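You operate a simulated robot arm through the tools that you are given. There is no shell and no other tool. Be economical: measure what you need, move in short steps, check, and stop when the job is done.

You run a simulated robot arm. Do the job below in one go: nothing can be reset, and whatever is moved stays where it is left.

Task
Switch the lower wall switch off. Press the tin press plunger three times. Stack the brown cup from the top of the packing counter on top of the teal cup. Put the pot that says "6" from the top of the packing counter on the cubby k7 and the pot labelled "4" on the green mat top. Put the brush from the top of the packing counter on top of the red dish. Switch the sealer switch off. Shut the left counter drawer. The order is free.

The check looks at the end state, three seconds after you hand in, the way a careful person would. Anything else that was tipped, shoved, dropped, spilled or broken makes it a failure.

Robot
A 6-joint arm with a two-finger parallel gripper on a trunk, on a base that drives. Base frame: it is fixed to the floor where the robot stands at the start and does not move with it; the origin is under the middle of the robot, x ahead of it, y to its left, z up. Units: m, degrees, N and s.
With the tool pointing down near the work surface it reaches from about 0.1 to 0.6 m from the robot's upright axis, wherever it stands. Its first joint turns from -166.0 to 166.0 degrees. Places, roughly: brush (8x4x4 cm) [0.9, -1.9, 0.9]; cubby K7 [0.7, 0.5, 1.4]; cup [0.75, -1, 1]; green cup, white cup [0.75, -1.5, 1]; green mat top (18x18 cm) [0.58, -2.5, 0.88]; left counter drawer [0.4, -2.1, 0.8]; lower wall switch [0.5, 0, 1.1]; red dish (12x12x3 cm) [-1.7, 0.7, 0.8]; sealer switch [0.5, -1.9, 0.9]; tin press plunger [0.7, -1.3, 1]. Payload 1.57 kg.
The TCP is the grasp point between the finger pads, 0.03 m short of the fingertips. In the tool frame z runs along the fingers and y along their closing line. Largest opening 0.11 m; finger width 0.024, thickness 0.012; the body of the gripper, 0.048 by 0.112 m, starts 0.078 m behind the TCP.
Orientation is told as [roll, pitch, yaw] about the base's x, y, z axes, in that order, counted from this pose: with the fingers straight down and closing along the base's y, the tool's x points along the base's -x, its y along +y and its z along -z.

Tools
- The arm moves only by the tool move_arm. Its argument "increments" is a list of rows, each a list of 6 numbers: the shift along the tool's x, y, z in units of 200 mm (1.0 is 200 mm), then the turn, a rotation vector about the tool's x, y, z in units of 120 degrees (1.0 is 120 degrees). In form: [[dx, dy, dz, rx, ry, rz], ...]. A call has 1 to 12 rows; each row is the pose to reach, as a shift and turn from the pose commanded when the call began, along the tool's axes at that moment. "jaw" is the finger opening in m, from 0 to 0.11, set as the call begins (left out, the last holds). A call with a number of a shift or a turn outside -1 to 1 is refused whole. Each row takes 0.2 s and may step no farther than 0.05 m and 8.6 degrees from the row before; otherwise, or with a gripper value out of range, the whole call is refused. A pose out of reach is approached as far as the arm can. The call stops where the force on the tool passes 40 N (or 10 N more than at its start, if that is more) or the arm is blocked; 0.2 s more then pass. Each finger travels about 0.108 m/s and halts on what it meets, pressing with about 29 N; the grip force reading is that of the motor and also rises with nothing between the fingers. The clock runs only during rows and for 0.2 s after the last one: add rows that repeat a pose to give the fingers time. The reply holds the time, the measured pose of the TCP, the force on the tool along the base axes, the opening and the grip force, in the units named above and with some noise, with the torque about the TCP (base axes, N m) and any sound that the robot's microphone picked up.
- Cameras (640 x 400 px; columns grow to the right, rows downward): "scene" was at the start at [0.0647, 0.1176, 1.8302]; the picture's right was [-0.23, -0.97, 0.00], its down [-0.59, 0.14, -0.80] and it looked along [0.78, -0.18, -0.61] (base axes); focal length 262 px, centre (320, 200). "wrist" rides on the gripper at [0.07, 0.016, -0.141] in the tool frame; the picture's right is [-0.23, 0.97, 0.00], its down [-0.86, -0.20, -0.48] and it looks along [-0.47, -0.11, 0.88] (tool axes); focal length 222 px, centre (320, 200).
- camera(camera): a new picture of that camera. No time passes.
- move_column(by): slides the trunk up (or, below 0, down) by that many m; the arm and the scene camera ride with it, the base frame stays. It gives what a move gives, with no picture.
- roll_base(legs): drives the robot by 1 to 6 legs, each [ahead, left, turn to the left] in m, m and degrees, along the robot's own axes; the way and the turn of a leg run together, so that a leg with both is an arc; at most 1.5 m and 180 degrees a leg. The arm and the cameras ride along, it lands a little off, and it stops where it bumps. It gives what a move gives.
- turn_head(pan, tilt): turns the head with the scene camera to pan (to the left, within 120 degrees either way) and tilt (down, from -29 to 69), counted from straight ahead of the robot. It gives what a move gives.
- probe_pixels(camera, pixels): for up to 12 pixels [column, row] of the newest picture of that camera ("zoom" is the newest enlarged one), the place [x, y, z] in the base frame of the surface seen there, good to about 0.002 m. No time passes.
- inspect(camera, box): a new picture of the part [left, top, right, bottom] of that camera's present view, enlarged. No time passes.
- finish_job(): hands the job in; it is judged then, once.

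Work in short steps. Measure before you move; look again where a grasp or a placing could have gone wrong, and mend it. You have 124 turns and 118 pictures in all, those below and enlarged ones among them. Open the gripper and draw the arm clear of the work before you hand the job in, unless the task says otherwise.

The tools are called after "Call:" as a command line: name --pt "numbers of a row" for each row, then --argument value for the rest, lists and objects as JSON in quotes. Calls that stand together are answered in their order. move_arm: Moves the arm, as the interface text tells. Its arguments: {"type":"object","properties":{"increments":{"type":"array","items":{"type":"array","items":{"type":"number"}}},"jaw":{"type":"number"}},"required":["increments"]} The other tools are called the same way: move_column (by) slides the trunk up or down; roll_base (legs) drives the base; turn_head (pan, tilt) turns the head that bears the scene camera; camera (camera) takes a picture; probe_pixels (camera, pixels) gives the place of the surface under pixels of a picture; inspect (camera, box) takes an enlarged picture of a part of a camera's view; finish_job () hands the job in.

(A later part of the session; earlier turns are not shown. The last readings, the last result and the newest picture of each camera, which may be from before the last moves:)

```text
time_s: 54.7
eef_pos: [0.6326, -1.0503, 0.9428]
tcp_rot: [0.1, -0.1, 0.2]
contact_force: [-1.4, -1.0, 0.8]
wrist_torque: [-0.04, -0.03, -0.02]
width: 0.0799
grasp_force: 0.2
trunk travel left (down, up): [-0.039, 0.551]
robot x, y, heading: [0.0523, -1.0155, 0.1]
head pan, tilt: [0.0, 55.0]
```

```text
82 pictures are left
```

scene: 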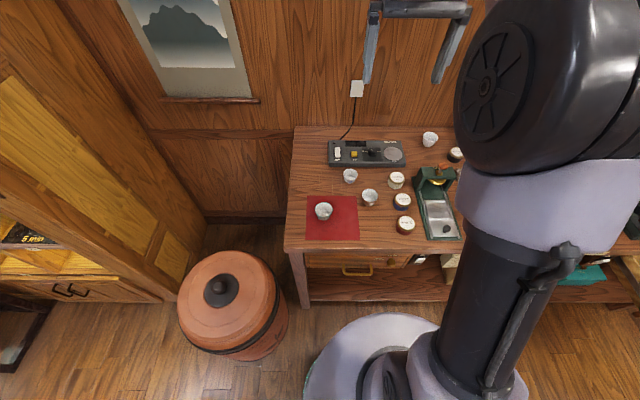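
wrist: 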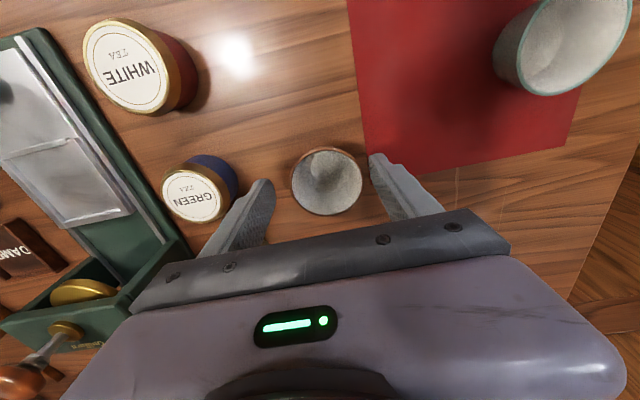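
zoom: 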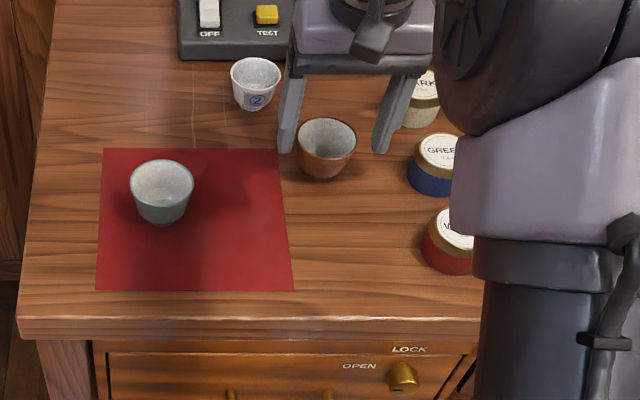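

Fingers straddle the rim. I close and allow time.

Call:
move_arm --pt "0 0 0 0 0 0" --pt "0 0 0 0 0 0" --pt "0 0 0 0 0 0" --jaw 0.03

Call:
move_arm --pt "0 0 -0.1 0 0 0" --pt "0 0 -0.25 0 0 0" --pt "0 0 -0.45 0 0 0"

Call:
camera --camera "wrist"

Call:
inspect --camera "scene" --box '[300, 80, 460, 240]'

```text
time_s: 55.5
eef_pos: [0.6348, -1.05, 0.9443]
tcp_rot: [0.0, -0.1, 0.1]
contact_force: [-0.4, -0.4, 0.1]
wrist_torque: [0.01, 0.05, -0.01]
width: 0.0586
grasp_force: 29.1
trunk travel left (down, up): [-0.039, 0.551]
robot x, y, heading: [0.0524, -1.0165, 0.3]
head pan, tilt: [0.0, 55.0]
```

```text
time_s: 56.3
eef_pos: [0.6338, -1.051, 1.0343]
tcp_rot: [0.1, 0.1, 0.2]
contact_force: [1.1, -0.5, 0.0]
wrist_torque: [0.0, 0.0, 0.03]
width: 0.03
grasp_force: 0.0
trunk travel left (down, up): [-0.039, 0.551]
robot x, y, heading: [0.0518, -1.0184, 0.4]
head pan, tilt: [0.0, 55.0]
```

```text
81 pictures are left
```

wrist: 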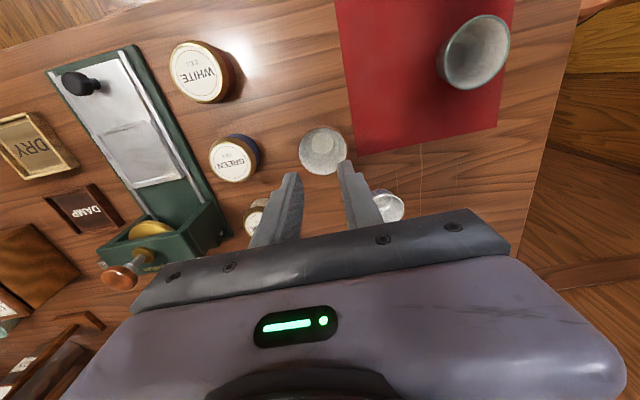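

```text
2.50 times, centred on (380, 160) of scene
```

zoom: 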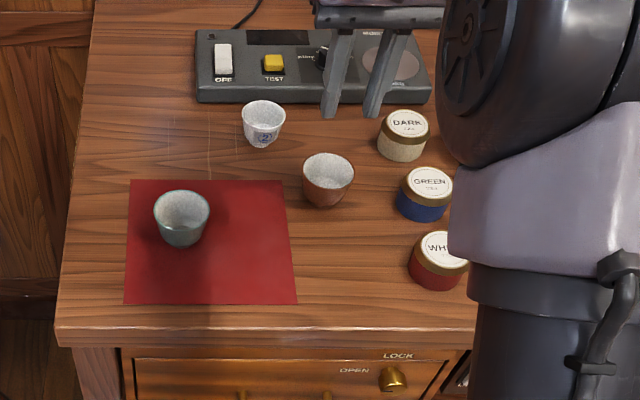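

The jaws slid off the tapered rim and the cup stands unmoved near (0.64,-1.05). I re-grip deeper (tips about 2.5 cm below the rim) and lift slowly.

Call:
move_arm --pt "0 0 0 0 0 0" --pt "0 0 0 0 0 0" --pt "0 0 0 0 0 0" --jaw 0.08

Call:
probe_pixels --camera "zoom" --pixels '[[303, 172], [354, 172], [328, 155], [328, 182], [205, 212], [155, 212], [181, 193]]'

Call:
move_arm --pt "-0.01 0.005 0.2 0 0 0" --pt "-0.01 0.005 0.4 0 0 0" --pt "-0.01 0.005 0.52 0 0 0" --pt "-0.01 0.005 0.52 0 0 0" --jaw 0.08

Call:
move_arm --pt "0 0 0 0 0 0" --pt "0 0 0 0 0 0" --pt "0 0 0 0 0 0" --jaw 0

Call:
move_arm --pt "0 0 -0.03 0 0 0" --pt "0 0 -0.06 0 0 0" --pt "0 0 -0.1 0 0 0" --pt "0 0 -0.15 0 0 0"

Call:
camera --camera "wrist"

```text
time_s: 57.1
eef_pos: [0.6352, -1.0519, 1.0349]
tcp_rot: [0.1, 0.1, 0.2]
contact_force: [0.6, -0.8, 0.4]
wrist_torque: [0.03, 0.02, 0.04]
width: 0.0797
grasp_force: 0.1
trunk travel left (down, up): [-0.039, 0.551]
robot x, y, heading: [0.0513, -1.0164, -0.0]
head pan, tilt: [0.0, 55.0]
```

```text
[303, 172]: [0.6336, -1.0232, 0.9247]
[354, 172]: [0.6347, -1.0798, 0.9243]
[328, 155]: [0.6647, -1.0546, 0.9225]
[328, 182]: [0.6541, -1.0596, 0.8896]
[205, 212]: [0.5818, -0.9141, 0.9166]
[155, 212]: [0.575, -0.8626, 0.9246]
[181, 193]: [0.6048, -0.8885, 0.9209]
```

```text
time_s: 58.1
eef_pos: [0.6364, -1.0488, 0.9293]
tcp_rot: [0.1, 0.1, 0.2]
contact_force: [-0.5, 0.3, 0.0]
wrist_torque: [-0.04, 0.01, -0.01]
width: 0.0797
grasp_force: 0.0
trunk travel left (down, up): [-0.039, 0.551]
robot x, y, heading: [0.0557, -1.0157, 0.0]
head pan, tilt: [0.0, 55.0]
```

```text
time_s: 58.9
eef_pos: [0.6353, -1.0486, 0.9296]
tcp_rot: [0.2, 0.0, 0.2]
contact_force: [-0.7, -0.7, 0.3]
wrist_torque: [0.0, 0.04, 0.02]
width: 0.0577
grasp_force: 28.9
trunk travel left (down, up): [-0.039, 0.551]
robot x, y, heading: [0.0463, -1.0175, 0.5]
head pan, tilt: [0.0, 55.0]
```

```text
time_s: 59.9
eef_pos: [0.6364, -1.0499, 0.9601]
tcp_rot: [0.1, 0.0, 0.3]
contact_force: [-0.4, -0.1, -0.3]
wrist_torque: [0.03, -0.03, 0.02]
width: 0.0579
grasp_force: 29.4
trunk travel left (down, up): [-0.039, 0.551]
robot x, y, heading: [0.0505, -1.0126, 0.0]
head pan, tilt: [0.0, 55.0]
```

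```text
79 pictures are left
```

wrist: 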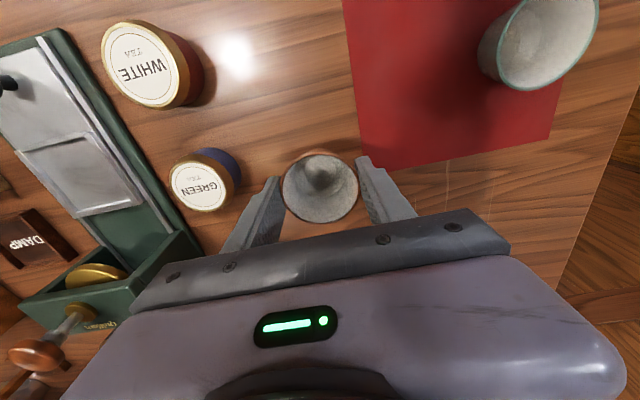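

The cup is held (width 0.058). I raise it, carry it above the teal cup at (0.578,-0.8885).

Call:
move_arm --pt "0 0 -0.2 0 0 0" --pt "0 0 -0.4 0 0 0" --pt "0.1 0.2 -0.4 0 0 0" --pt "0.2 0.4 -0.4 0 0 0" --pt "0.25 0.6 -0.4 0 0 0" --pt "0.29 0.805 -0.4 0 0 0" --pt "0.29 0.805 -0.4 0 0 0"

Call:
inspect --camera "scene" --box '[280, 80, 440, 240]'

Call:
camera --camera "wrist"

```text
time_s: 61.5
eef_pos: [0.578, -0.8886, 1.0397]
tcp_rot: [0.1, 0.0, 0.2]
contact_force: [-0.7, -0.2, -1.6]
wrist_torque: [-0.02, -0.02, -0.01]
width: 0.0581
grasp_force: 28.7
trunk travel left (down, up): [-0.039, 0.551]
robot x, y, heading: [0.0532, -1.0145, 0.4]
head pan, tilt: [0.0, 55.0]
```

```text
2.50 times, centred on (360, 160) of scene
```

zoom: 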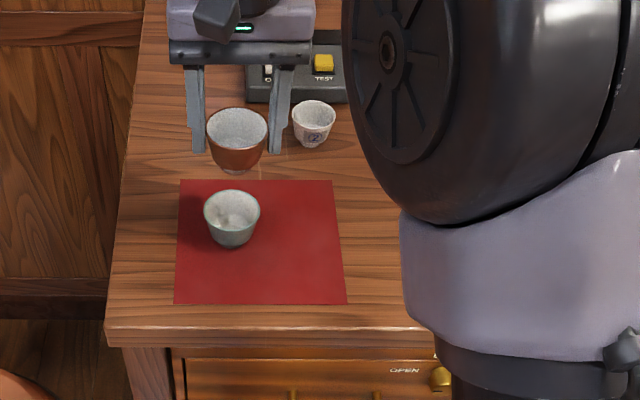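

```text
77 pictures are left
```

wrist: 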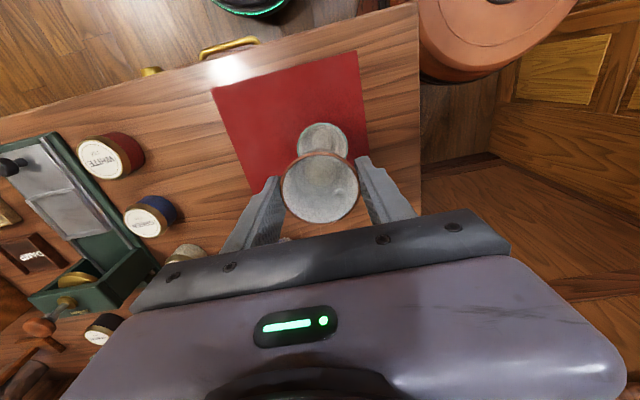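

I probe both cups in the scene enlargement to check alignment.

Call:
inspect --camera "scene" --box '[310, 95, 390, 190]'

Call:
probe_pixels --camera "zoom" --pixels '[[150, 105], [150, 55], [150, 125], [150, 158], [140, 215], [140, 255], [140, 270], [100, 240], [186, 240], [95, 100], [210, 100]]'

```text
4.21 times, centred on (350, 142) of scene
```

zoom: 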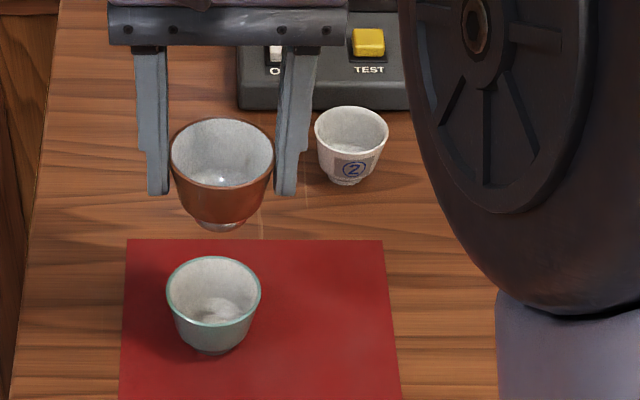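

```text
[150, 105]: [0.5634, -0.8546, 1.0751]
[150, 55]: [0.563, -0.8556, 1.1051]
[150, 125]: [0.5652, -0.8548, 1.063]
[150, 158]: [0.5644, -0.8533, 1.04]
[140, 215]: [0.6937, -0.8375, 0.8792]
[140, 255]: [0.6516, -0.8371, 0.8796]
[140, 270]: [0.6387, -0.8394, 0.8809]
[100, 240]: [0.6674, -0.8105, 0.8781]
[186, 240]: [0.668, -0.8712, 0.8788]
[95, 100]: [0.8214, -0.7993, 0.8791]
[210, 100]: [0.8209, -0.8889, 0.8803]
```

Call:
probe_pixels --camera "zoom" --pixels '[[222, 121], [222, 187], [174, 155], [269, 155], [225, 200], [213, 259], [213, 325], [169, 292], [257, 292], [213, 330], [240, 124], [200, 124]]'

```text
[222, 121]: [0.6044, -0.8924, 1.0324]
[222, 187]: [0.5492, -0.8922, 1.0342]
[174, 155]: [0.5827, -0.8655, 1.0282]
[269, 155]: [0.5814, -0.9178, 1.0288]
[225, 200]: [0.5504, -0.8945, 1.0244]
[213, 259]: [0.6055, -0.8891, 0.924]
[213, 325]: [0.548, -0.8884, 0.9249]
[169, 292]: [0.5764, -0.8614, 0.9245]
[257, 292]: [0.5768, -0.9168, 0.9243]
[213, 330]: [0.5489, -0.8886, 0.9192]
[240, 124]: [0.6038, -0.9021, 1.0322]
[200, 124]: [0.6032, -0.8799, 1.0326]
```

Brown is offset -2.5 mm in y relative to teal; I correct and lower slowly.

Call:
move_arm --pt "0 0.0125 0.1 0 0 0" --pt "0 0.0125 0.2 0 0 0" --pt "0 0.0125 0.3 0 0 0" --pt "0 0.0125 0.38 0 0 0" --pt "0 0.0125 0.42 0 0 0"

Call:
inspect --camera "scene" --box '[310, 95, 390, 190]'

```text
time_s: 62.7
eef_pos: [0.5783, -0.8873, 0.9577]
tcp_rot: [0.1, 0.0, 0.2]
contact_force: [-0.9, -0.9, 0.4]
wrist_torque: [0.0, -0.01, -0.02]
width: 0.0575
grasp_force: 28.7
trunk travel left (down, up): [-0.039, 0.551]
robot x, y, heading: [0.0518, -1.014, 0.3]
head pan, tilt: [0.0, 55.0]
```

```text
4.21 times, centred on (350, 142) of scene
```

zoom: 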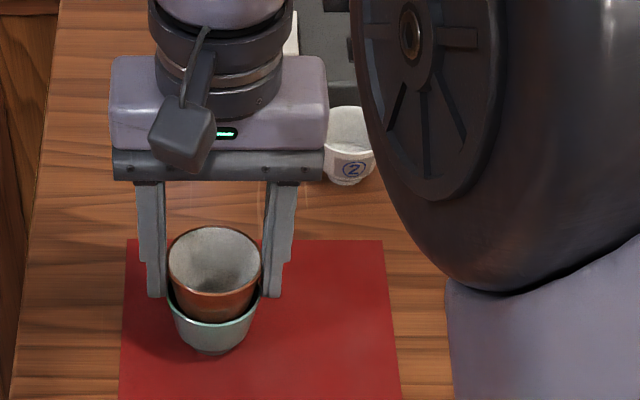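

It is nesting cleanly. I lower a further 10 mm in 2 mm steps and check the force.

Call:
move_arm --pt "0 0 0.01 0 0 0" --pt "0 0 0.02 0 0 0" --pt "0 0 0.03 0 0 0" --pt "0 0 0.04 0 0 0" --pt "0 0 0.05 0 0 0"

Call:
inspect --camera "scene" --box '[310, 95, 390, 190]'

```text
time_s: 63.6
eef_pos: [0.578, -0.8858, 0.9543]
tcp_rot: [0.3, -0.6, 0.1]
contact_force: [-6.1, -0.8, 21.3]
wrist_torque: [-0.21, 0.16, -0.05]
width: 0.0578
grasp_force: 29.3
trunk travel left (down, up): [-0.039, 0.551]
robot x, y, heading: [0.0548, -1.0153, 0.5]
head pan, tilt: [0.0, 55.0]
stopped in row 4: the force on the tool passed its limit at 44 N (the readings are from after the stop); the commanded pose is now the measured one
```

```text
4.21 times, centred on (350, 142) of scene
```

zoom: 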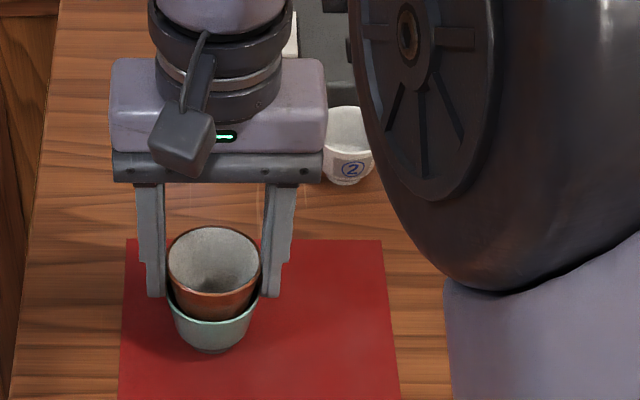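

Contact at the cup or at the tips on the teal rim. I ease up 1 mm, release and look.

Call:
move_arm --pt "0 0 -0.008 0 0 0"

Call:
move_arm --pt "0 0 0 0 0 0" --pt "0 0 0 0 0 0" --jaw 0.085

Call:
move_arm --pt "0 0 -0.2 0 0 0" --pt "0 0 -0.4 0 0 0" --pt "0 0 -0.6 0 0 0"

Call:
inspect --camera "scene" --box '[310, 95, 390, 190]'

```text
time_s: 64.0
eef_pos: [0.5776, -0.8862, 0.9542]
tcp_rot: [0.3, -0.4, 0.1]
contact_force: [-3.2, -2.9, 13.8]
wrist_torque: [-0.2, 0.06, -0.02]
width: 0.0578
grasp_force: 28.7
trunk travel left (down, up): [-0.039, 0.551]
robot x, y, heading: [0.0512, -1.013, 0.1]
head pan, tilt: [0.0, 55.0]
```

```text
time_s: 64.6
eef_pos: [0.5794, -0.8854, 0.9535]
tcp_rot: [0.2, -0.3, 0.3]
contact_force: [0.5, 0.5, -0.6]
wrist_torque: [0.04, -0.01, -0.01]
width: 0.0847
grasp_force: 0.0
trunk travel left (down, up): [-0.039, 0.551]
robot x, y, heading: [0.0495, -1.0136, 0.1]
head pan, tilt: [0.0, 55.0]
```

```text
time_s: 65.4
eef_pos: [0.5792, -0.8858, 1.0739]
tcp_rot: [0.2, -0.5, 0.3]
contact_force: [0.0, 0.7, -0.1]
wrist_torque: [-0.01, -0.02, -0.01]
width: 0.085
grasp_force: 0.0
trunk travel left (down, up): [-0.039, 0.551]
robot x, y, heading: [0.0503, -1.0189, 0.2]
head pan, tilt: [0.0, 55.0]
```

```text
4.21 times, centred on (350, 142) of scene
```

zoom: 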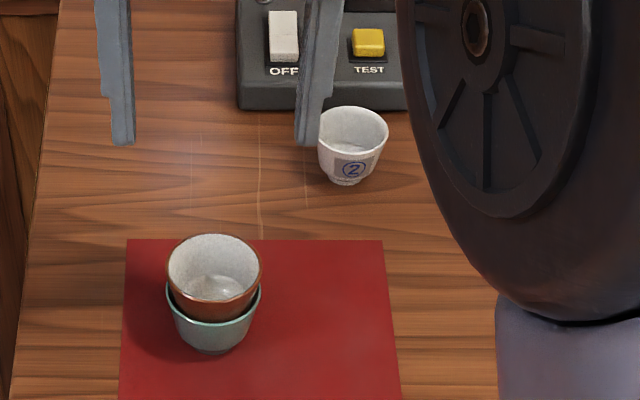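

Brown cup sits in the teal cup. Now I raise the trunk a bit and shift right to view the press and the "6" cup.

Call:
move_column --by 0.15

Call:
roll_base --legs '[[0, -0.4, 0]]'

Call:
turn_head --pan 0 --tilt 45

Call:
camera --camera "scene"

Call:
camera --camera "wrist"

```text
time_s: 67.2
eef_pos: [0.5791, -0.8849, 1.2237]
tcp_rot: [0.1, -0.4, 0.2]
contact_force: [-0.2, -0.2, 0.1]
wrist_torque: [0.0, 0.0, 0.01]
width: 0.0849
grasp_force: 0.2
trunk travel left (down, up): [-0.189, 0.401]
robot x, y, heading: [0.0507, -1.0144, 0.2]
head pan, tilt: [0.0, 55.0]
```

```text
time_s: 69.6
eef_pos: [0.5806, -1.2836, 1.222]
tcp_rot: [0.2, -0.4, 0.3]
contact_force: [-0.7, 0.7, -0.1]
wrist_torque: [0.01, -0.01, -0.01]
width: 0.0848
grasp_force: 0.0
trunk travel left (down, up): [-0.189, 0.401]
robot x, y, heading: [0.0541, -1.415, 0.4]
head pan, tilt: [0.0, 55.0]
```

```text
time_s: 70.4
eef_pos: [0.5804, -1.2843, 1.223]
tcp_rot: [0.2, -0.3, 0.3]
contact_force: [0.9, 0.6, -0.6]
wrist_torque: [-0.02, 0.01, -0.02]
width: 0.0851
grasp_force: 0.1
trunk travel left (down, up): [-0.189, 0.401]
robot x, y, heading: [0.0509, -1.4181, 0.4]
head pan, tilt: [0.0, 45.0]
```

```text
72 pictures are left
```

scene: 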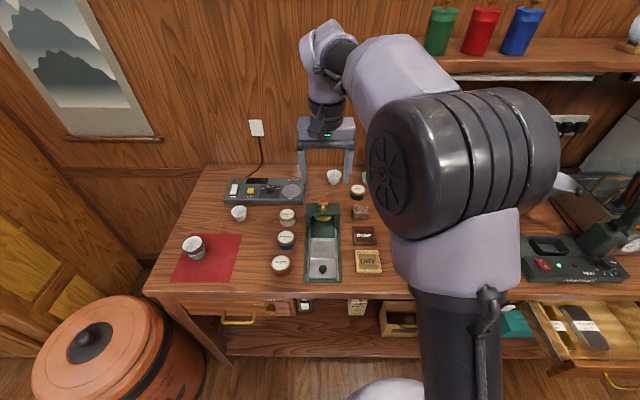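

```text
71 pictures are left
```

wrist: 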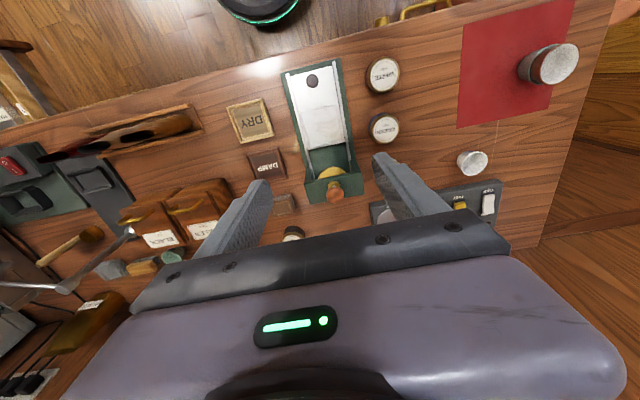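

I probe the plunger, cups and the drawer, and zoom on the area.

Call:
probe_pixels --camera "scene" --pixels '[[322, 203], [325, 195], [322, 211], [334, 172], [366, 178], [345, 290], [545, 305], [600, 300], [400, 285], [330, 210], [560, 265], [605, 265]]'

Call:
inspect --camera "scene" --box '[295, 160, 395, 290]'

Call:
inspect --camera "scene" --box '[490, 150, 640, 400]'

```text
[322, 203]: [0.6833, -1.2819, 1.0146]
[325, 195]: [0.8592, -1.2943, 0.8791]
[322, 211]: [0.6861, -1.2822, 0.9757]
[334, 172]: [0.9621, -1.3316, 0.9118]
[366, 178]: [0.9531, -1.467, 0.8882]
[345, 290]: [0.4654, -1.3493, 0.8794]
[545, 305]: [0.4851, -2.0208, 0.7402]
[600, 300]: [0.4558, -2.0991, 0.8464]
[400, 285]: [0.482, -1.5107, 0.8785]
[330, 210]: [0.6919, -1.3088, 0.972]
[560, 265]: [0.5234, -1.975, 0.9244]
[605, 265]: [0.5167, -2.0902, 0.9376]
```

```text
3.08 times, centred on (345, 225) of scene
```

zoom: 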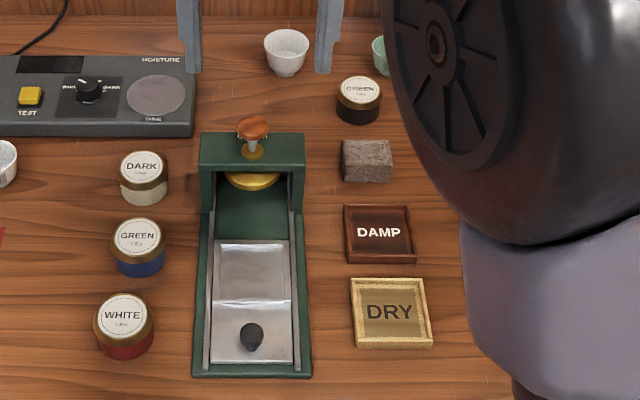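

```text
1.60 times, centred on (565, 275) of scene
```

zoom: 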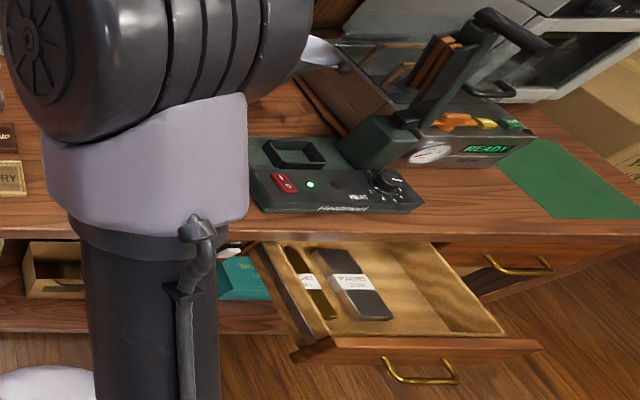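

Plunger knob is near (0.69,-1.283), top about z 1.02. I drive a little closer and measure the knob finely.

Call:
roll_base --legs '[[0.06, 0.13, 0]]'

Call:
inspect --camera "scene" --box '[270, 160, 370, 240]'

```text
time_s: 71.7
eef_pos: [0.6405, -1.1522, 1.2219]
tcp_rot: [0.2, -0.5, 0.4]
contact_force: [0.3, 0.1, -0.3]
wrist_torque: [-0.01, 0.04, 0.0]
width: 0.085
grasp_force: 0.0
trunk travel left (down, up): [-0.189, 0.401]
robot x, y, heading: [0.1154, -1.2838, 0.6]
head pan, tilt: [0.0, 45.0]
```

```text
5.00 times, centred on (320, 200) of scene
```

zoom: 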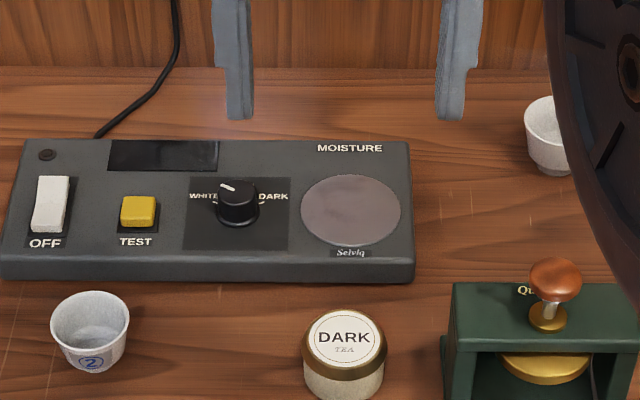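

Call:
probe_pixels --camera "zoom" --pixels '[[556, 260], [556, 270], [556, 285], [532, 278], [580, 278], [556, 295], [546, 325], [480, 300], [470, 340], [545, 375]]'

```text
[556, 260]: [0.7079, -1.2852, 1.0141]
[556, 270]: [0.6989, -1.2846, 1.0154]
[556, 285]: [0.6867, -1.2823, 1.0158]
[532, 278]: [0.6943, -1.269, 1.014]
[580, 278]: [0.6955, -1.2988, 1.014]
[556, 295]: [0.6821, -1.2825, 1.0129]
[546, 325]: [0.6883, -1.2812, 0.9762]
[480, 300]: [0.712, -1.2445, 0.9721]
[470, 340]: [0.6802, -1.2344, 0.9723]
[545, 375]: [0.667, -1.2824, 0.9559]
```

Knob centre (0.694,-1.284), top 1.016. I close the fingers and go above it.

Call:
move_arm --pt "-0.09 -0.22 0 0 0 0" --pt "-0.18 -0.44 0 0 0 0" --pt "-0.268 -0.655 0 0 0 0" --pt "-0.268 -0.655 0.2 0 0 0" --pt "-0.268 -0.655 0.4 0 0 0" --pt "-0.268 -0.655 0.6 0 0 0" --pt "-0.268 -0.655 0.8 0 0 0" --jaw 0

Call:
camera --camera "wrist"

```text
time_s: 73.3
eef_pos: [0.6966, -1.2826, 1.0625]
tcp_rot: [0.2, -0.3, 0.4]
contact_force: [-0.6, 0.8, 0.1]
wrist_torque: [0.02, 0.01, 0.04]
width: 0.0
grasp_force: 21.0
trunk travel left (down, up): [-0.189, 0.401]
robot x, y, heading: [0.1096, -1.2892, 0.7]
head pan, tilt: [0.0, 45.0]
```

```text
67 pictures are left
```

wrist: 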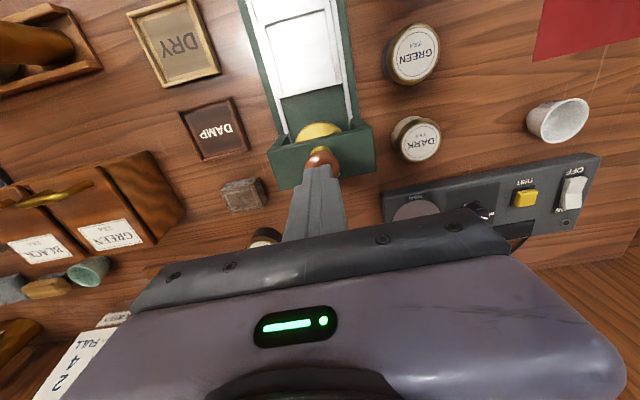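

Tips sit right above the knob. First press: down in small steps.

Call:
move_arm --pt "0 0 0.06 0 0 0" --pt "0 0 0.09 0 0 0" --pt "0 0 0.12 0 0 0" --pt "0 0 0.15 0 0 0" --pt "0 0 0.18 0 0 0" --pt "0 0 0.21 0 0 0" --pt "0 0 0.24 0 0 0" --pt "0 0 0.27 0 0 0"

```text
time_s: 74.9
eef_pos: [0.6955, -1.2827, 1.0231]
tcp_rot: [0.2, -1.1, 0.2]
contact_force: [-11.4, -0.8, 23.3]
wrist_torque: [-0.02, 0.55, -0.14]
width: 0.0001
grasp_force: 21.1
trunk travel left (down, up): [-0.189, 0.401]
robot x, y, heading: [0.1155, -1.2836, 0.4]
head pan, tilt: [0.0, 45.0]
heard: click
stopped in row 7: the force on the tool passed its limit at 48 N (the readings are from after the stop); the commanded pose is now the measured one
```

One click at the stop. I lift fully, pause, and press again.

Call:
move_arm --pt "0 0 -0.1 0 0 0" --pt "0 0 -0.2 0 0 0" --pt "0 0 -0.2 0 0 0" --pt "0 0 -0.2 0 0 0"

Call:
move_arm --pt "0 0 0.08 0 0 0" --pt "0 0 0.11 0 0 0" --pt "0 0 0.14 0 0 0" --pt "0 0 0.17 0 0 0" --pt "0 0 0.19 0 0 0" --pt "0 0 0.21 0 0 0" --pt "0 0 0.23 0 0 0" --pt "0 0 0.25 0 0 0"

Call:
move_arm --pt "0 0 -0.1 0 0 0" --pt "0 0 -0.2 0 0 0" --pt "0 0 -0.2 0 0 0" --pt "0 0 -0.2 0 0 0"

Call:
inspect --camera "scene" --box '[320, 160, 420, 260]'

```text
time_s: 75.9
eef_pos: [0.6969, -1.282, 1.0605]
tcp_rot: [0.2, -0.9, 0.3]
contact_force: [-0.4, 0.4, -0.3]
wrist_torque: [-0.02, 0.0, 0.02]
width: 0.0002
grasp_force: 21.4
trunk travel left (down, up): [-0.189, 0.401]
robot x, y, heading: [0.1129, -1.284, 0.2]
head pan, tilt: [0.0, 45.0]
```

```text
time_s: 77.4
eef_pos: [0.6971, -1.2823, 1.0233]
tcp_rot: [0.2, -1.5, 0.2]
contact_force: [-11.7, -0.4, 22.9]
wrist_torque: [-0.01, 0.55, -0.14]
width: 0.0
grasp_force: 21.6
trunk travel left (down, up): [-0.189, 0.401]
robot x, y, heading: [0.1136, -1.2868, 0.5]
head pan, tilt: [0.0, 45.0]
heard: click
stopped in row 7: the force on the tool passed its limit at 46 N (the readings are from after the stop); the commanded pose is now the measured one
```

```text
time_s: 78.4
eef_pos: [0.6997, -1.2827, 1.0614]
tcp_rot: [0.3, -1.4, 0.3]
contact_force: [-0.2, -0.2, 0.8]
wrist_torque: [-0.02, 0.0, 0.02]
width: 0.0
grasp_force: 21.2
trunk travel left (down, up): [-0.189, 0.401]
robot x, y, heading: [0.1134, -1.2904, 0.6]
head pan, tilt: [0.0, 45.0]
```

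```text
4.00 times, centred on (370, 210) of scene
```

zoom: 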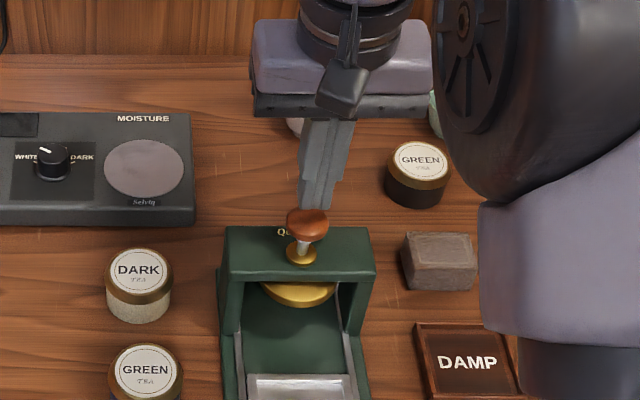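

The plunger sprang back; two presses counted. Third press, then lift away.

Call:
move_arm --pt "0.02 0 0.08 0 0 0" --pt "0.02 0 0.11 0 0 0" --pt "0.02 0 0.14 0 0 0" --pt "0.02 0 0.17 0 0 0" --pt "0.02 0 0.19 0 0 0" --pt "0.02 0 0.21 0 0 0" --pt "0.02 0 0.23 0 0 0" --pt "0.02 0 0.25 0 0 0"

Call:
move_arm --pt "0 0 -0.1 0 0 0" --pt "0 0 -0.25 0 0 0" --pt "0 0 -0.5 0 0.012 0" --pt "0.1 0 -0.7 0 0.012 0"

```text
time_s: 79.8
eef_pos: [0.6955, -1.2819, 1.0232]
tcp_rot: [0.2, -2.0, 0.2]
contact_force: [-11.4, 0.9, 22.9]
wrist_torque: [0.0, 0.57, -0.09]
width: 0.0002
grasp_force: 21.1
trunk travel left (down, up): [-0.189, 0.401]
robot x, y, heading: [0.1109, -1.2857, 0.4]
head pan, tilt: [0.0, 45.0]
heard: click
stopped in row 7: the force on the tool passed its limit at 46 N (the readings are from after the stop); the commanded pose is now the measured one
```

```text
time_s: 80.8
eef_pos: [0.674, -1.2832, 1.1616]
tcp_rot: [0.2, -0.3, 0.3]
contact_force: [0.0, -1.0, -0.7]
wrist_torque: [-0.02, -0.01, -0.03]
width: 0.0
grasp_force: 21.6
trunk travel left (down, up): [-0.189, 0.401]
robot x, y, heading: [0.1148, -1.2853, 0.2]
head pan, tilt: [0.0, 45.0]
```

Three clicks in total. Now I back off (an open drawer protrudes further right) and go to view the counter's right half.

Call:
roll_base --legs '[[-0.4, 0, 0], [0, -0.75, 0]]'

Call:
turn_head --pan 15 --tilt 38

Call:
camera --camera "scene"

Call:
turn_head --pan -40 --tilt 38

Call:
camera --camera "scene"

```text
time_s: 87.0
eef_pos: [0.279, -2.0347, 1.16]
tcp_rot: [0.2, -0.3, 0.6]
contact_force: [0.0, -0.5, 0.0]
wrist_torque: [0.05, -0.01, -0.02]
width: 0.0
grasp_force: 20.7
trunk travel left (down, up): [-0.189, 0.401]
robot x, y, heading: [-0.2806, -2.0358, 0.6]
head pan, tilt: [0.0, 45.0]
```

```text
time_s: 87.8
eef_pos: [0.2781, -2.0343, 1.1597]
tcp_rot: [0.3, -0.3, 0.5]
contact_force: [-0.1, 0.6, -0.4]
wrist_torque: [0.01, 0.06, 0.02]
width: 0.0
grasp_force: 21.3
trunk travel left (down, up): [-0.189, 0.401]
robot x, y, heading: [-0.2841, -2.0373, 0.6]
head pan, tilt: [15.0, 38.0]
```

```text
65 pictures are left
```

scene: 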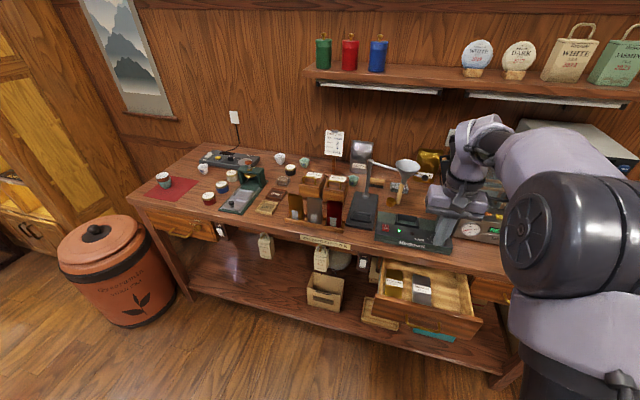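

```text
time_s: 89.0
eef_pos: [0.2781, -2.0335, 1.1592]
tcp_rot: [0.2, -0.3, 0.5]
contact_force: [-0.1, -0.4, 0.0]
wrist_torque: [-0.03, 0.04, 0.02]
width: 0.0001
grasp_force: 21.7
trunk travel left (down, up): [-0.189, 0.401]
robot x, y, heading: [-0.281, -2.0373, 0.7]
head pan, tilt: [-40.0, 38.0]
```

```text
64 pictures are left
```

scene: 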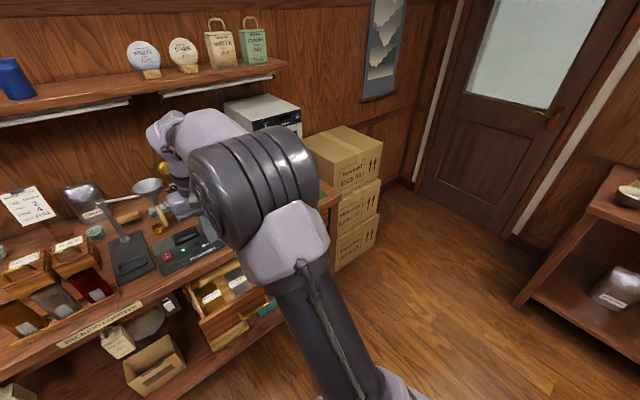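

I zoom into the middle region of the counter to find the numbered pots and the brush.

Call:
turn_head --pan 15 --tilt 38

Call:
inspect --camera "scene" --box '[255, 120, 380, 215]'

Call:
inspect --camera "scene" --box '[340, 130, 520, 260]'

```text
time_s: 90.3
eef_pos: [0.2781, -2.0342, 1.159]
tcp_rot: [0.2, -0.3, 0.5]
contact_force: [-0.1, -0.6, 0.1]
wrist_torque: [0.01, 0.0, 0.01]
width: 0.0
grasp_force: 21.6
trunk travel left (down, up): [-0.189, 0.401]
robot x, y, heading: [-0.2825, -2.035, 0.4]
head pan, tilt: [15.0, 38.0]
```

```text
4.21 times, centred on (318, 168) of scene
```

zoom: 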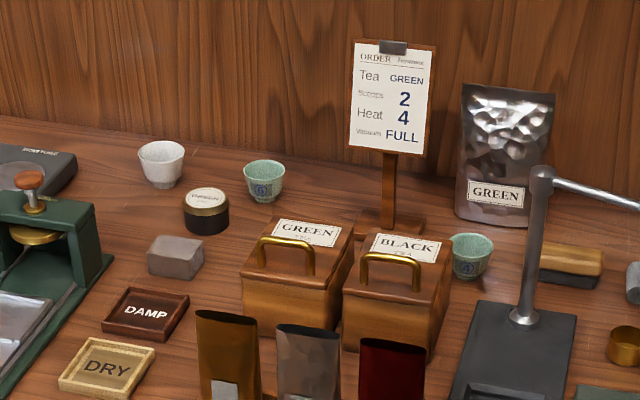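

```text
3.08 times, centred on (430, 195) of scene
```

zoom: 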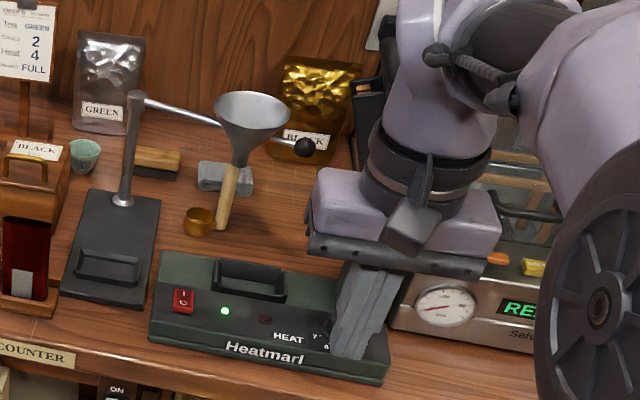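

A second green cup behind the BLACK caddy carries a number; I zoom in on it and probe positions.

Call:
inspect --camera "scene" --box '[340, 168, 400, 202]'

Call:
probe_pixels --camera "zoom" --pixels '[[80, 110], [170, 110], [125, 85], [125, 125], [125, 95], [450, 120], [60, 60], [200, 60], [330, 60], [330, 100], [380, 100], [290, 100]]'

Call:
inspect --camera "scene" --box '[260, 140, 330, 190]'

```text
10.67 times, centred on (370, 185) of scene
```

zoom: 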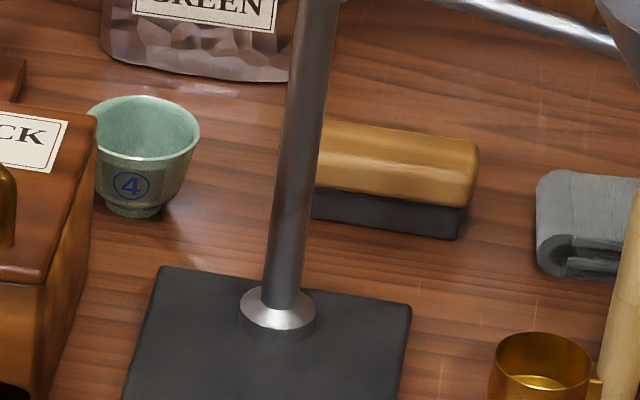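

```text
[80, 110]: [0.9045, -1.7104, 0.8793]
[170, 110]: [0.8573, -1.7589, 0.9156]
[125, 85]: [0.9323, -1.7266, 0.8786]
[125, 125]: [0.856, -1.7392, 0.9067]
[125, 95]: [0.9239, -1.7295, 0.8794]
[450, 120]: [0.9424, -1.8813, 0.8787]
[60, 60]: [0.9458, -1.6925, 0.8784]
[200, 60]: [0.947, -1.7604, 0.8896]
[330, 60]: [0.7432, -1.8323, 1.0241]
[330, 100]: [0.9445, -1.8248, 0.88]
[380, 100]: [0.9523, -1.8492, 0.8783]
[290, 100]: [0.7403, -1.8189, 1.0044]
```

```text
8.00 times, centred on (295, 165) of scene
```

zoom: 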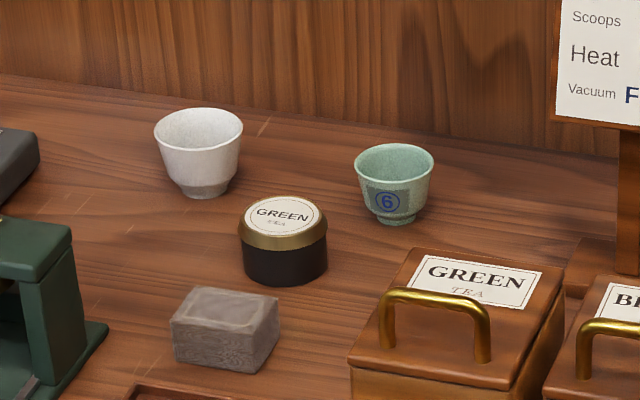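

Pot "4" ≈ (0.855,-1.745), pot "6" further left, brush behind the lever stand. I first inspect the drawer front and sealer switch.

Call:
inspect --camera "scene" --box '[340, 200, 520, 350]'

Call:
probe_pixels --camera "zoom" --pixels '[[125, 360], [480, 440], [150, 372], [300, 398], [470, 390], [168, 240], [410, 360], [108, 112], [110, 98], [110, 125], [220, 260], [290, 280]]'

Call:
inspect --camera "scene" --box '[370, 205, 450, 255]'

```text
2.67 times, centred on (430, 275) of scene
```

zoom: 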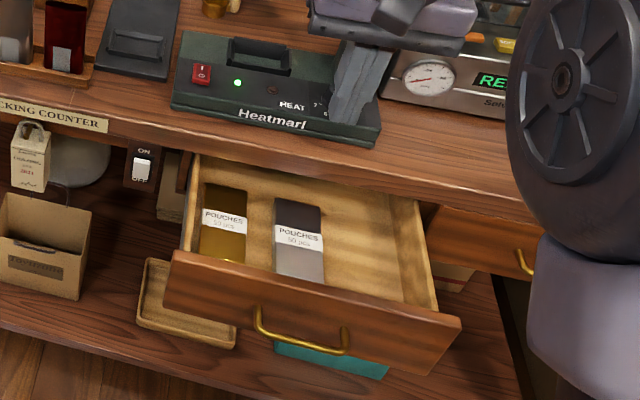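

```text
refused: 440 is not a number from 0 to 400
```

```text
8.00 times, centred on (410, 230) of scene
```

zoom: 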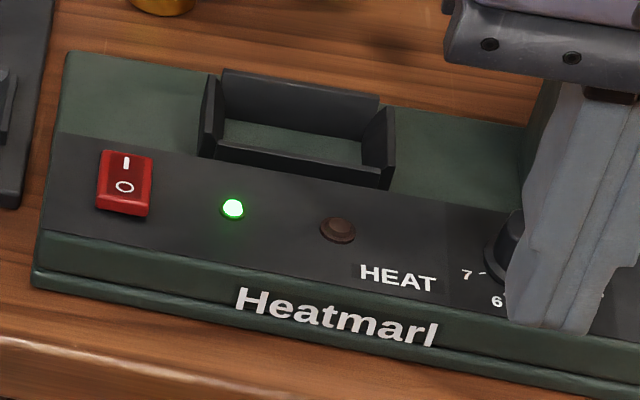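

Call:
probe_pixels --camera "zoom" --pixels '[[125, 155], [125, 165], [124, 185], [122, 200], [90, 190], [165, 190], [120, 213]]'

Call:
inspect --camera "scene" --box '[340, 230, 520, 350]'

Call:
probe_pixels --camera "zoom" --pixels '[[175, 160], [175, 185], [300, 210], [300, 195], [445, 250], [450, 225], [305, 245], [285, 245], [180, 90], [420, 150], [260, 180], [230, 150]]'

```text
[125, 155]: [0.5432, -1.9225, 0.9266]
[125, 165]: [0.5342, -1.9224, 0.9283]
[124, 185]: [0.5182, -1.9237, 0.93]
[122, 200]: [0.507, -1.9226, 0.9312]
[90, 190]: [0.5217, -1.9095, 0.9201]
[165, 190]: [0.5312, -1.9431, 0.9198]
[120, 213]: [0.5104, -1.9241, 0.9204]
```

```text
3.33 times, centred on (430, 290) of scene
```

zoom: 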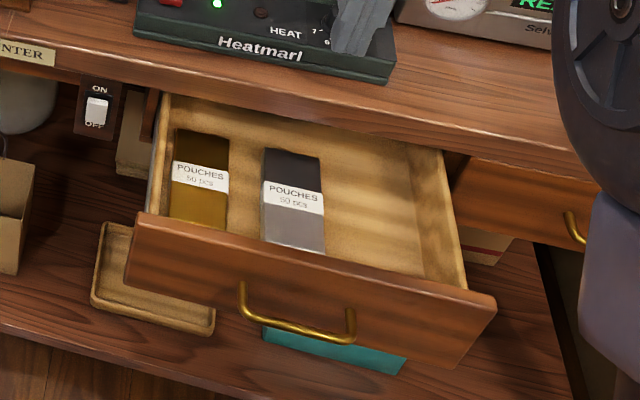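

```text
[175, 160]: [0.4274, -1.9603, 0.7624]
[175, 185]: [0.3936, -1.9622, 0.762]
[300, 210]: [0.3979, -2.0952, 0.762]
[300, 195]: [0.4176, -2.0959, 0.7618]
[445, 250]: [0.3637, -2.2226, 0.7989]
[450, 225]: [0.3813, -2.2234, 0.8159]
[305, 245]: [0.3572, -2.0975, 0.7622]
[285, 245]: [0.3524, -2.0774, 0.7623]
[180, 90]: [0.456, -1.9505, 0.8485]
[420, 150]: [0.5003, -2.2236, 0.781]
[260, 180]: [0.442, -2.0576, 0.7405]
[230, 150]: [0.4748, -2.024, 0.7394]
```

The O side (x≈0.507) stands out, so press there for off. I probe the drawer front and the closed right drawer for the flush position.

Call:
probe_pixels --camera "zoom" --pixels '[[140, 222], [140, 260], [300, 262], [300, 290], [470, 312], [455, 350], [297, 325], [520, 205], [345, 285], [230, 255], [570, 225], [500, 130]]'

```text
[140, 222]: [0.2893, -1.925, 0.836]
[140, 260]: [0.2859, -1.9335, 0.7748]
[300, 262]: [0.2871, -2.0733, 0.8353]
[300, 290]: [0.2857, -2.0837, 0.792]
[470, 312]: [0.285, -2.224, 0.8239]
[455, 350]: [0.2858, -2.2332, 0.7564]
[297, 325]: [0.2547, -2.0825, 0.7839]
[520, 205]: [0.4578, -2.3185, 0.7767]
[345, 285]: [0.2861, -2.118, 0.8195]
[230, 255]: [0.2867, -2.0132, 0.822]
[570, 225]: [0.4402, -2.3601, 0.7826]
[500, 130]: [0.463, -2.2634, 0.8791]
```

Front face at x 0.286, flush is 0.458. I tilt the closed gripper 45°, retract, and lower in front of the drawer face at y -2.08, z 0.82.

Call:
move_arm --pt "0.07 -0.05 0 0 -0.07 0" --pt "0.14 -0.1 0 0 -0.14 0" --pt "0.21 -0.15 0 0 -0.21 0" --pt "0.28 -0.2 0 0 -0.28 0" --pt "0.35 -0.23 0 0 -0.33 0" --pt "0.35 -0.23 0 0 -0.375 0"

Call:
move_column --by -0.18

Call:
move_arm --pt "0.17 0 0.17 0 0 0" --pt "0.34 0 0.34 0 0 0" --pt "0.51 0 0.51 0 0 0"

Call:
camera --camera "scene"

```text
time_s: 91.7
eef_pos: [0.2091, -2.0773, 1.1605]
tcp_rot: [0.9, -42.5, 0.5]
contact_force: [-0.6, 0.4, -0.7]
wrist_torque: [0.03, -0.01, 0.0]
width: 0.0
grasp_force: 21.0
out of reach, approached as far as the arm can: row 6
trunk travel left (down, up): [-0.189, 0.401]
robot x, y, heading: [-0.2875, -2.0367, 0.6]
head pan, tilt: [15.0, 38.0]
```

```text
time_s: 93.7
eef_pos: [0.2088, -2.0762, 0.9785]
tcp_rot: [1.1, -42.6, 0.2]
contact_force: [-0.7, -0.9, 0.5]
wrist_torque: [-0.02, -0.01, 0.0]
width: 0.0
grasp_force: 21.2
trunk travel left (down, up): [-0.009, 0.581]
robot x, y, heading: [-0.2817, -2.034, 0.5]
head pan, tilt: [15.0, 38.0]
```

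```text
time_s: 94.5
eef_pos: [0.2106, -2.0843, 0.8517]
tcp_rot: [2.2, -42.0, 0.0]
contact_force: [-0.6, 0.9, 0.1]
wrist_torque: [-0.01, -0.01, -0.02]
width: 0.0001
grasp_force: 20.9
out of reach, approached as far as the arm can: row 3
trunk travel left (down, up): [-0.009, 0.581]
robot x, y, heading: [-0.2785, -2.0378, 0.5]
head pan, tilt: [15.0, 38.0]
```

```text
56 pictures are left
```

scene: 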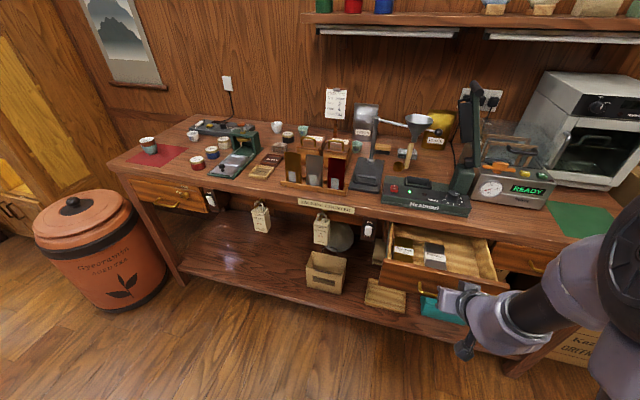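

It's near a wrist limit; I reduce the tilt to about -28° and lower 1.5 cm.

Call:
move_arm --pt "0.02 0 0.02 0 0.05 0" --pt "0.04 0 0.04 0 0.1 0" --pt "0.053 0 0.06 0 0.12 0"

Call:
inspect --camera "scene" --box '[360, 200, 560, 360]'

```text
time_s: 95.3
eef_pos: [0.2109, -2.0808, 0.8388]
tcp_rot: [1.5, -30.2, 0.6]
contact_force: [-0.2, 1.1, -1.1]
wrist_torque: [0.0, 0.01, -0.02]
width: 0.0001
grasp_force: 21.5
out of reach, approached as far as the arm can: row 3
trunk travel left (down, up): [-0.009, 0.581]
robot x, y, heading: [-0.2831, -2.0348, 0.7]
head pan, tilt: [15.0, 38.0]
```

```text
2.50 times, centred on (460, 280) of scene
```

zoom: 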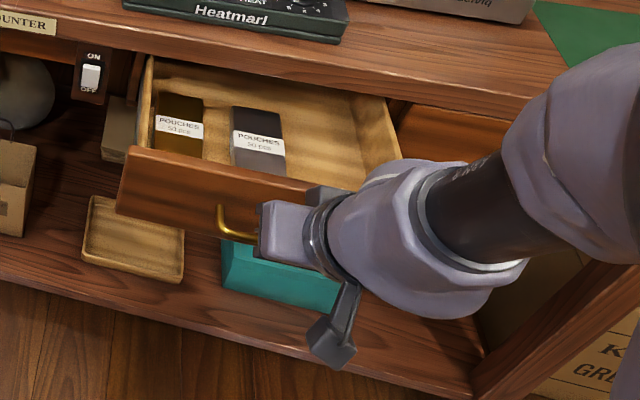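

Tip height about z 0.818 suits the face. I push by driving forward 0.19 m, then finish gently.

Call:
roll_base --legs '[[0.19, 0, 0]]'

Call:
inspect --camera "scene" --box '[340, 200, 600, 400]'

```text
time_s: 96.8
eef_pos: [0.3983, -2.0806, 0.8397]
tcp_rot: [1.7, -30.1, 0.5]
contact_force: [0.1, -0.4, 0.2]
wrist_torque: [-0.03, -0.01, 0.0]
width: 0.0001
grasp_force: 21.7
trunk travel left (down, up): [-0.009, 0.581]
robot x, y, heading: [-0.0902, -2.0345, 0.3]
head pan, tilt: [15.0, 38.0]
```

```text
2.00 times, centred on (470, 300) of scene
```

zoom: 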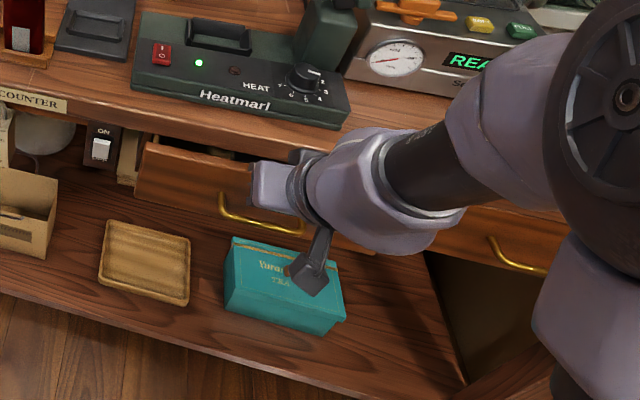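

Nearly shut; I push on with the arm in small +x steps until it meets the stop.

Call:
move_arm --pt "-0.087 0 0.05 0 0 0" --pt "-0.13 0 0.075 0 0 0" --pt "-0.152 0 0.0875 0 0 0" --pt "-0.173 0 0.1 0 0 0" --pt "-0.195 0 0.1125 0 0 0" --pt "-0.217 0 0.125 0 0 0"

Call:
inspect --camera "scene" --box '[340, 200, 600, 400]'

Call:
probe_pixels --camera "zoom" --pixels '[[155, 165], [220, 190], [165, 140], [480, 230], [260, 205]]'

```text
time_s: 97.9
eef_pos: [0.4323, -2.0786, 0.8383]
tcp_rot: [1.7, -29.8, 0.5]
contact_force: [-21.6, 0.5, 10.6]
wrist_torque: [-0.07, 0.18, -0.02]
width: 0.0001
grasp_force: 21.5
trunk travel left (down, up): [-0.009, 0.581]
robot x, y, heading: [-0.0938, -2.0381, 0.7]
head pan, tilt: [15.0, 38.0]
stopped in row 5: the force on the tool passed its limit at 46 N (the readings are from after the stop); the commanded pose is now the measured one
```

```text
2.00 times, centred on (470, 300) of scene
```

zoom: 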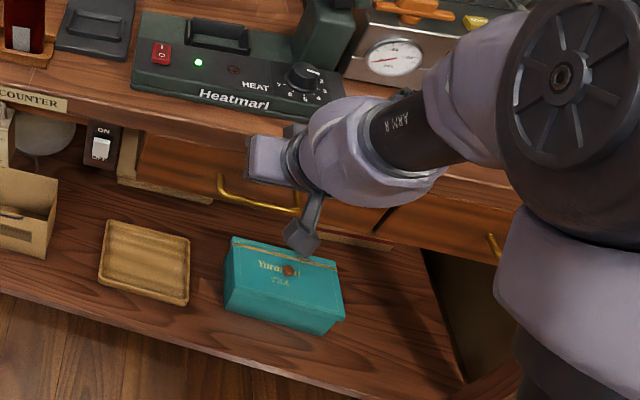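

```text
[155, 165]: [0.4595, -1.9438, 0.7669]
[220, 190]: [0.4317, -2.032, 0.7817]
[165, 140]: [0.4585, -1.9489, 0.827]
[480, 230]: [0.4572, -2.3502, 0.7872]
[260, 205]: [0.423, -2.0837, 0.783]
```

Drawer is flush (0.459 vs 0.457 for its neighbour). I retract, raise the trunk and set the tool down-pointing over the sealer switch.

Call:
move_arm --pt "0.17 0 -0.1 0 0 0" --pt "0.34 0 -0.2 0 0 0"

Call:
move_column --by 0.25

Call:
move_arm --pt "0 0 0 0 0.07 0" --pt "0 0 0 0 0.14 0" --pt "0 0 0 0 0.2 0" --pt "0 0 0 -0.014 0.248 0"

```text
time_s: 98.5
eef_pos: [0.3559, -2.0819, 0.8381]
tcp_rot: [1.8, -29.6, 0.6]
contact_force: [0.1, -0.5, 0.4]
wrist_torque: [0.01, -0.02, -0.02]
width: 0.0
grasp_force: 21.5
trunk travel left (down, up): [-0.009, 0.581]
robot x, y, heading: [-0.094, -2.0329, 0.6]
head pan, tilt: [15.0, 38.0]
```

```text
time_s: 101.0
eef_pos: [0.3576, -2.082, 1.0883]
tcp_rot: [1.8, -29.7, 0.5]
contact_force: [-0.1, -0.3, 0.1]
wrist_torque: [-0.03, 0.02, 0.02]
width: 0.0002
grasp_force: 21.4
trunk travel left (down, up): [-0.259, 0.331]
robot x, y, heading: [-0.0936, -2.0328, 0.5]
head pan, tilt: [15.0, 38.0]
```

```text
time_s: 102.0
eef_pos: [0.3565, -2.0827, 1.0886]
tcp_rot: [3.0, 0.0, 1.7]
contact_force: [0.2, -0.1, 0.2]
wrist_torque: [0.02, 0.03, -0.02]
width: 0.0
grasp_force: 21.7
out of reach, approached as far as the arm can: row 1, 2
trunk travel left (down, up): [-0.259, 0.331]
robot x, y, heading: [-0.094, -2.0338, 0.6]
head pan, tilt: [15.0, 38.0]
```

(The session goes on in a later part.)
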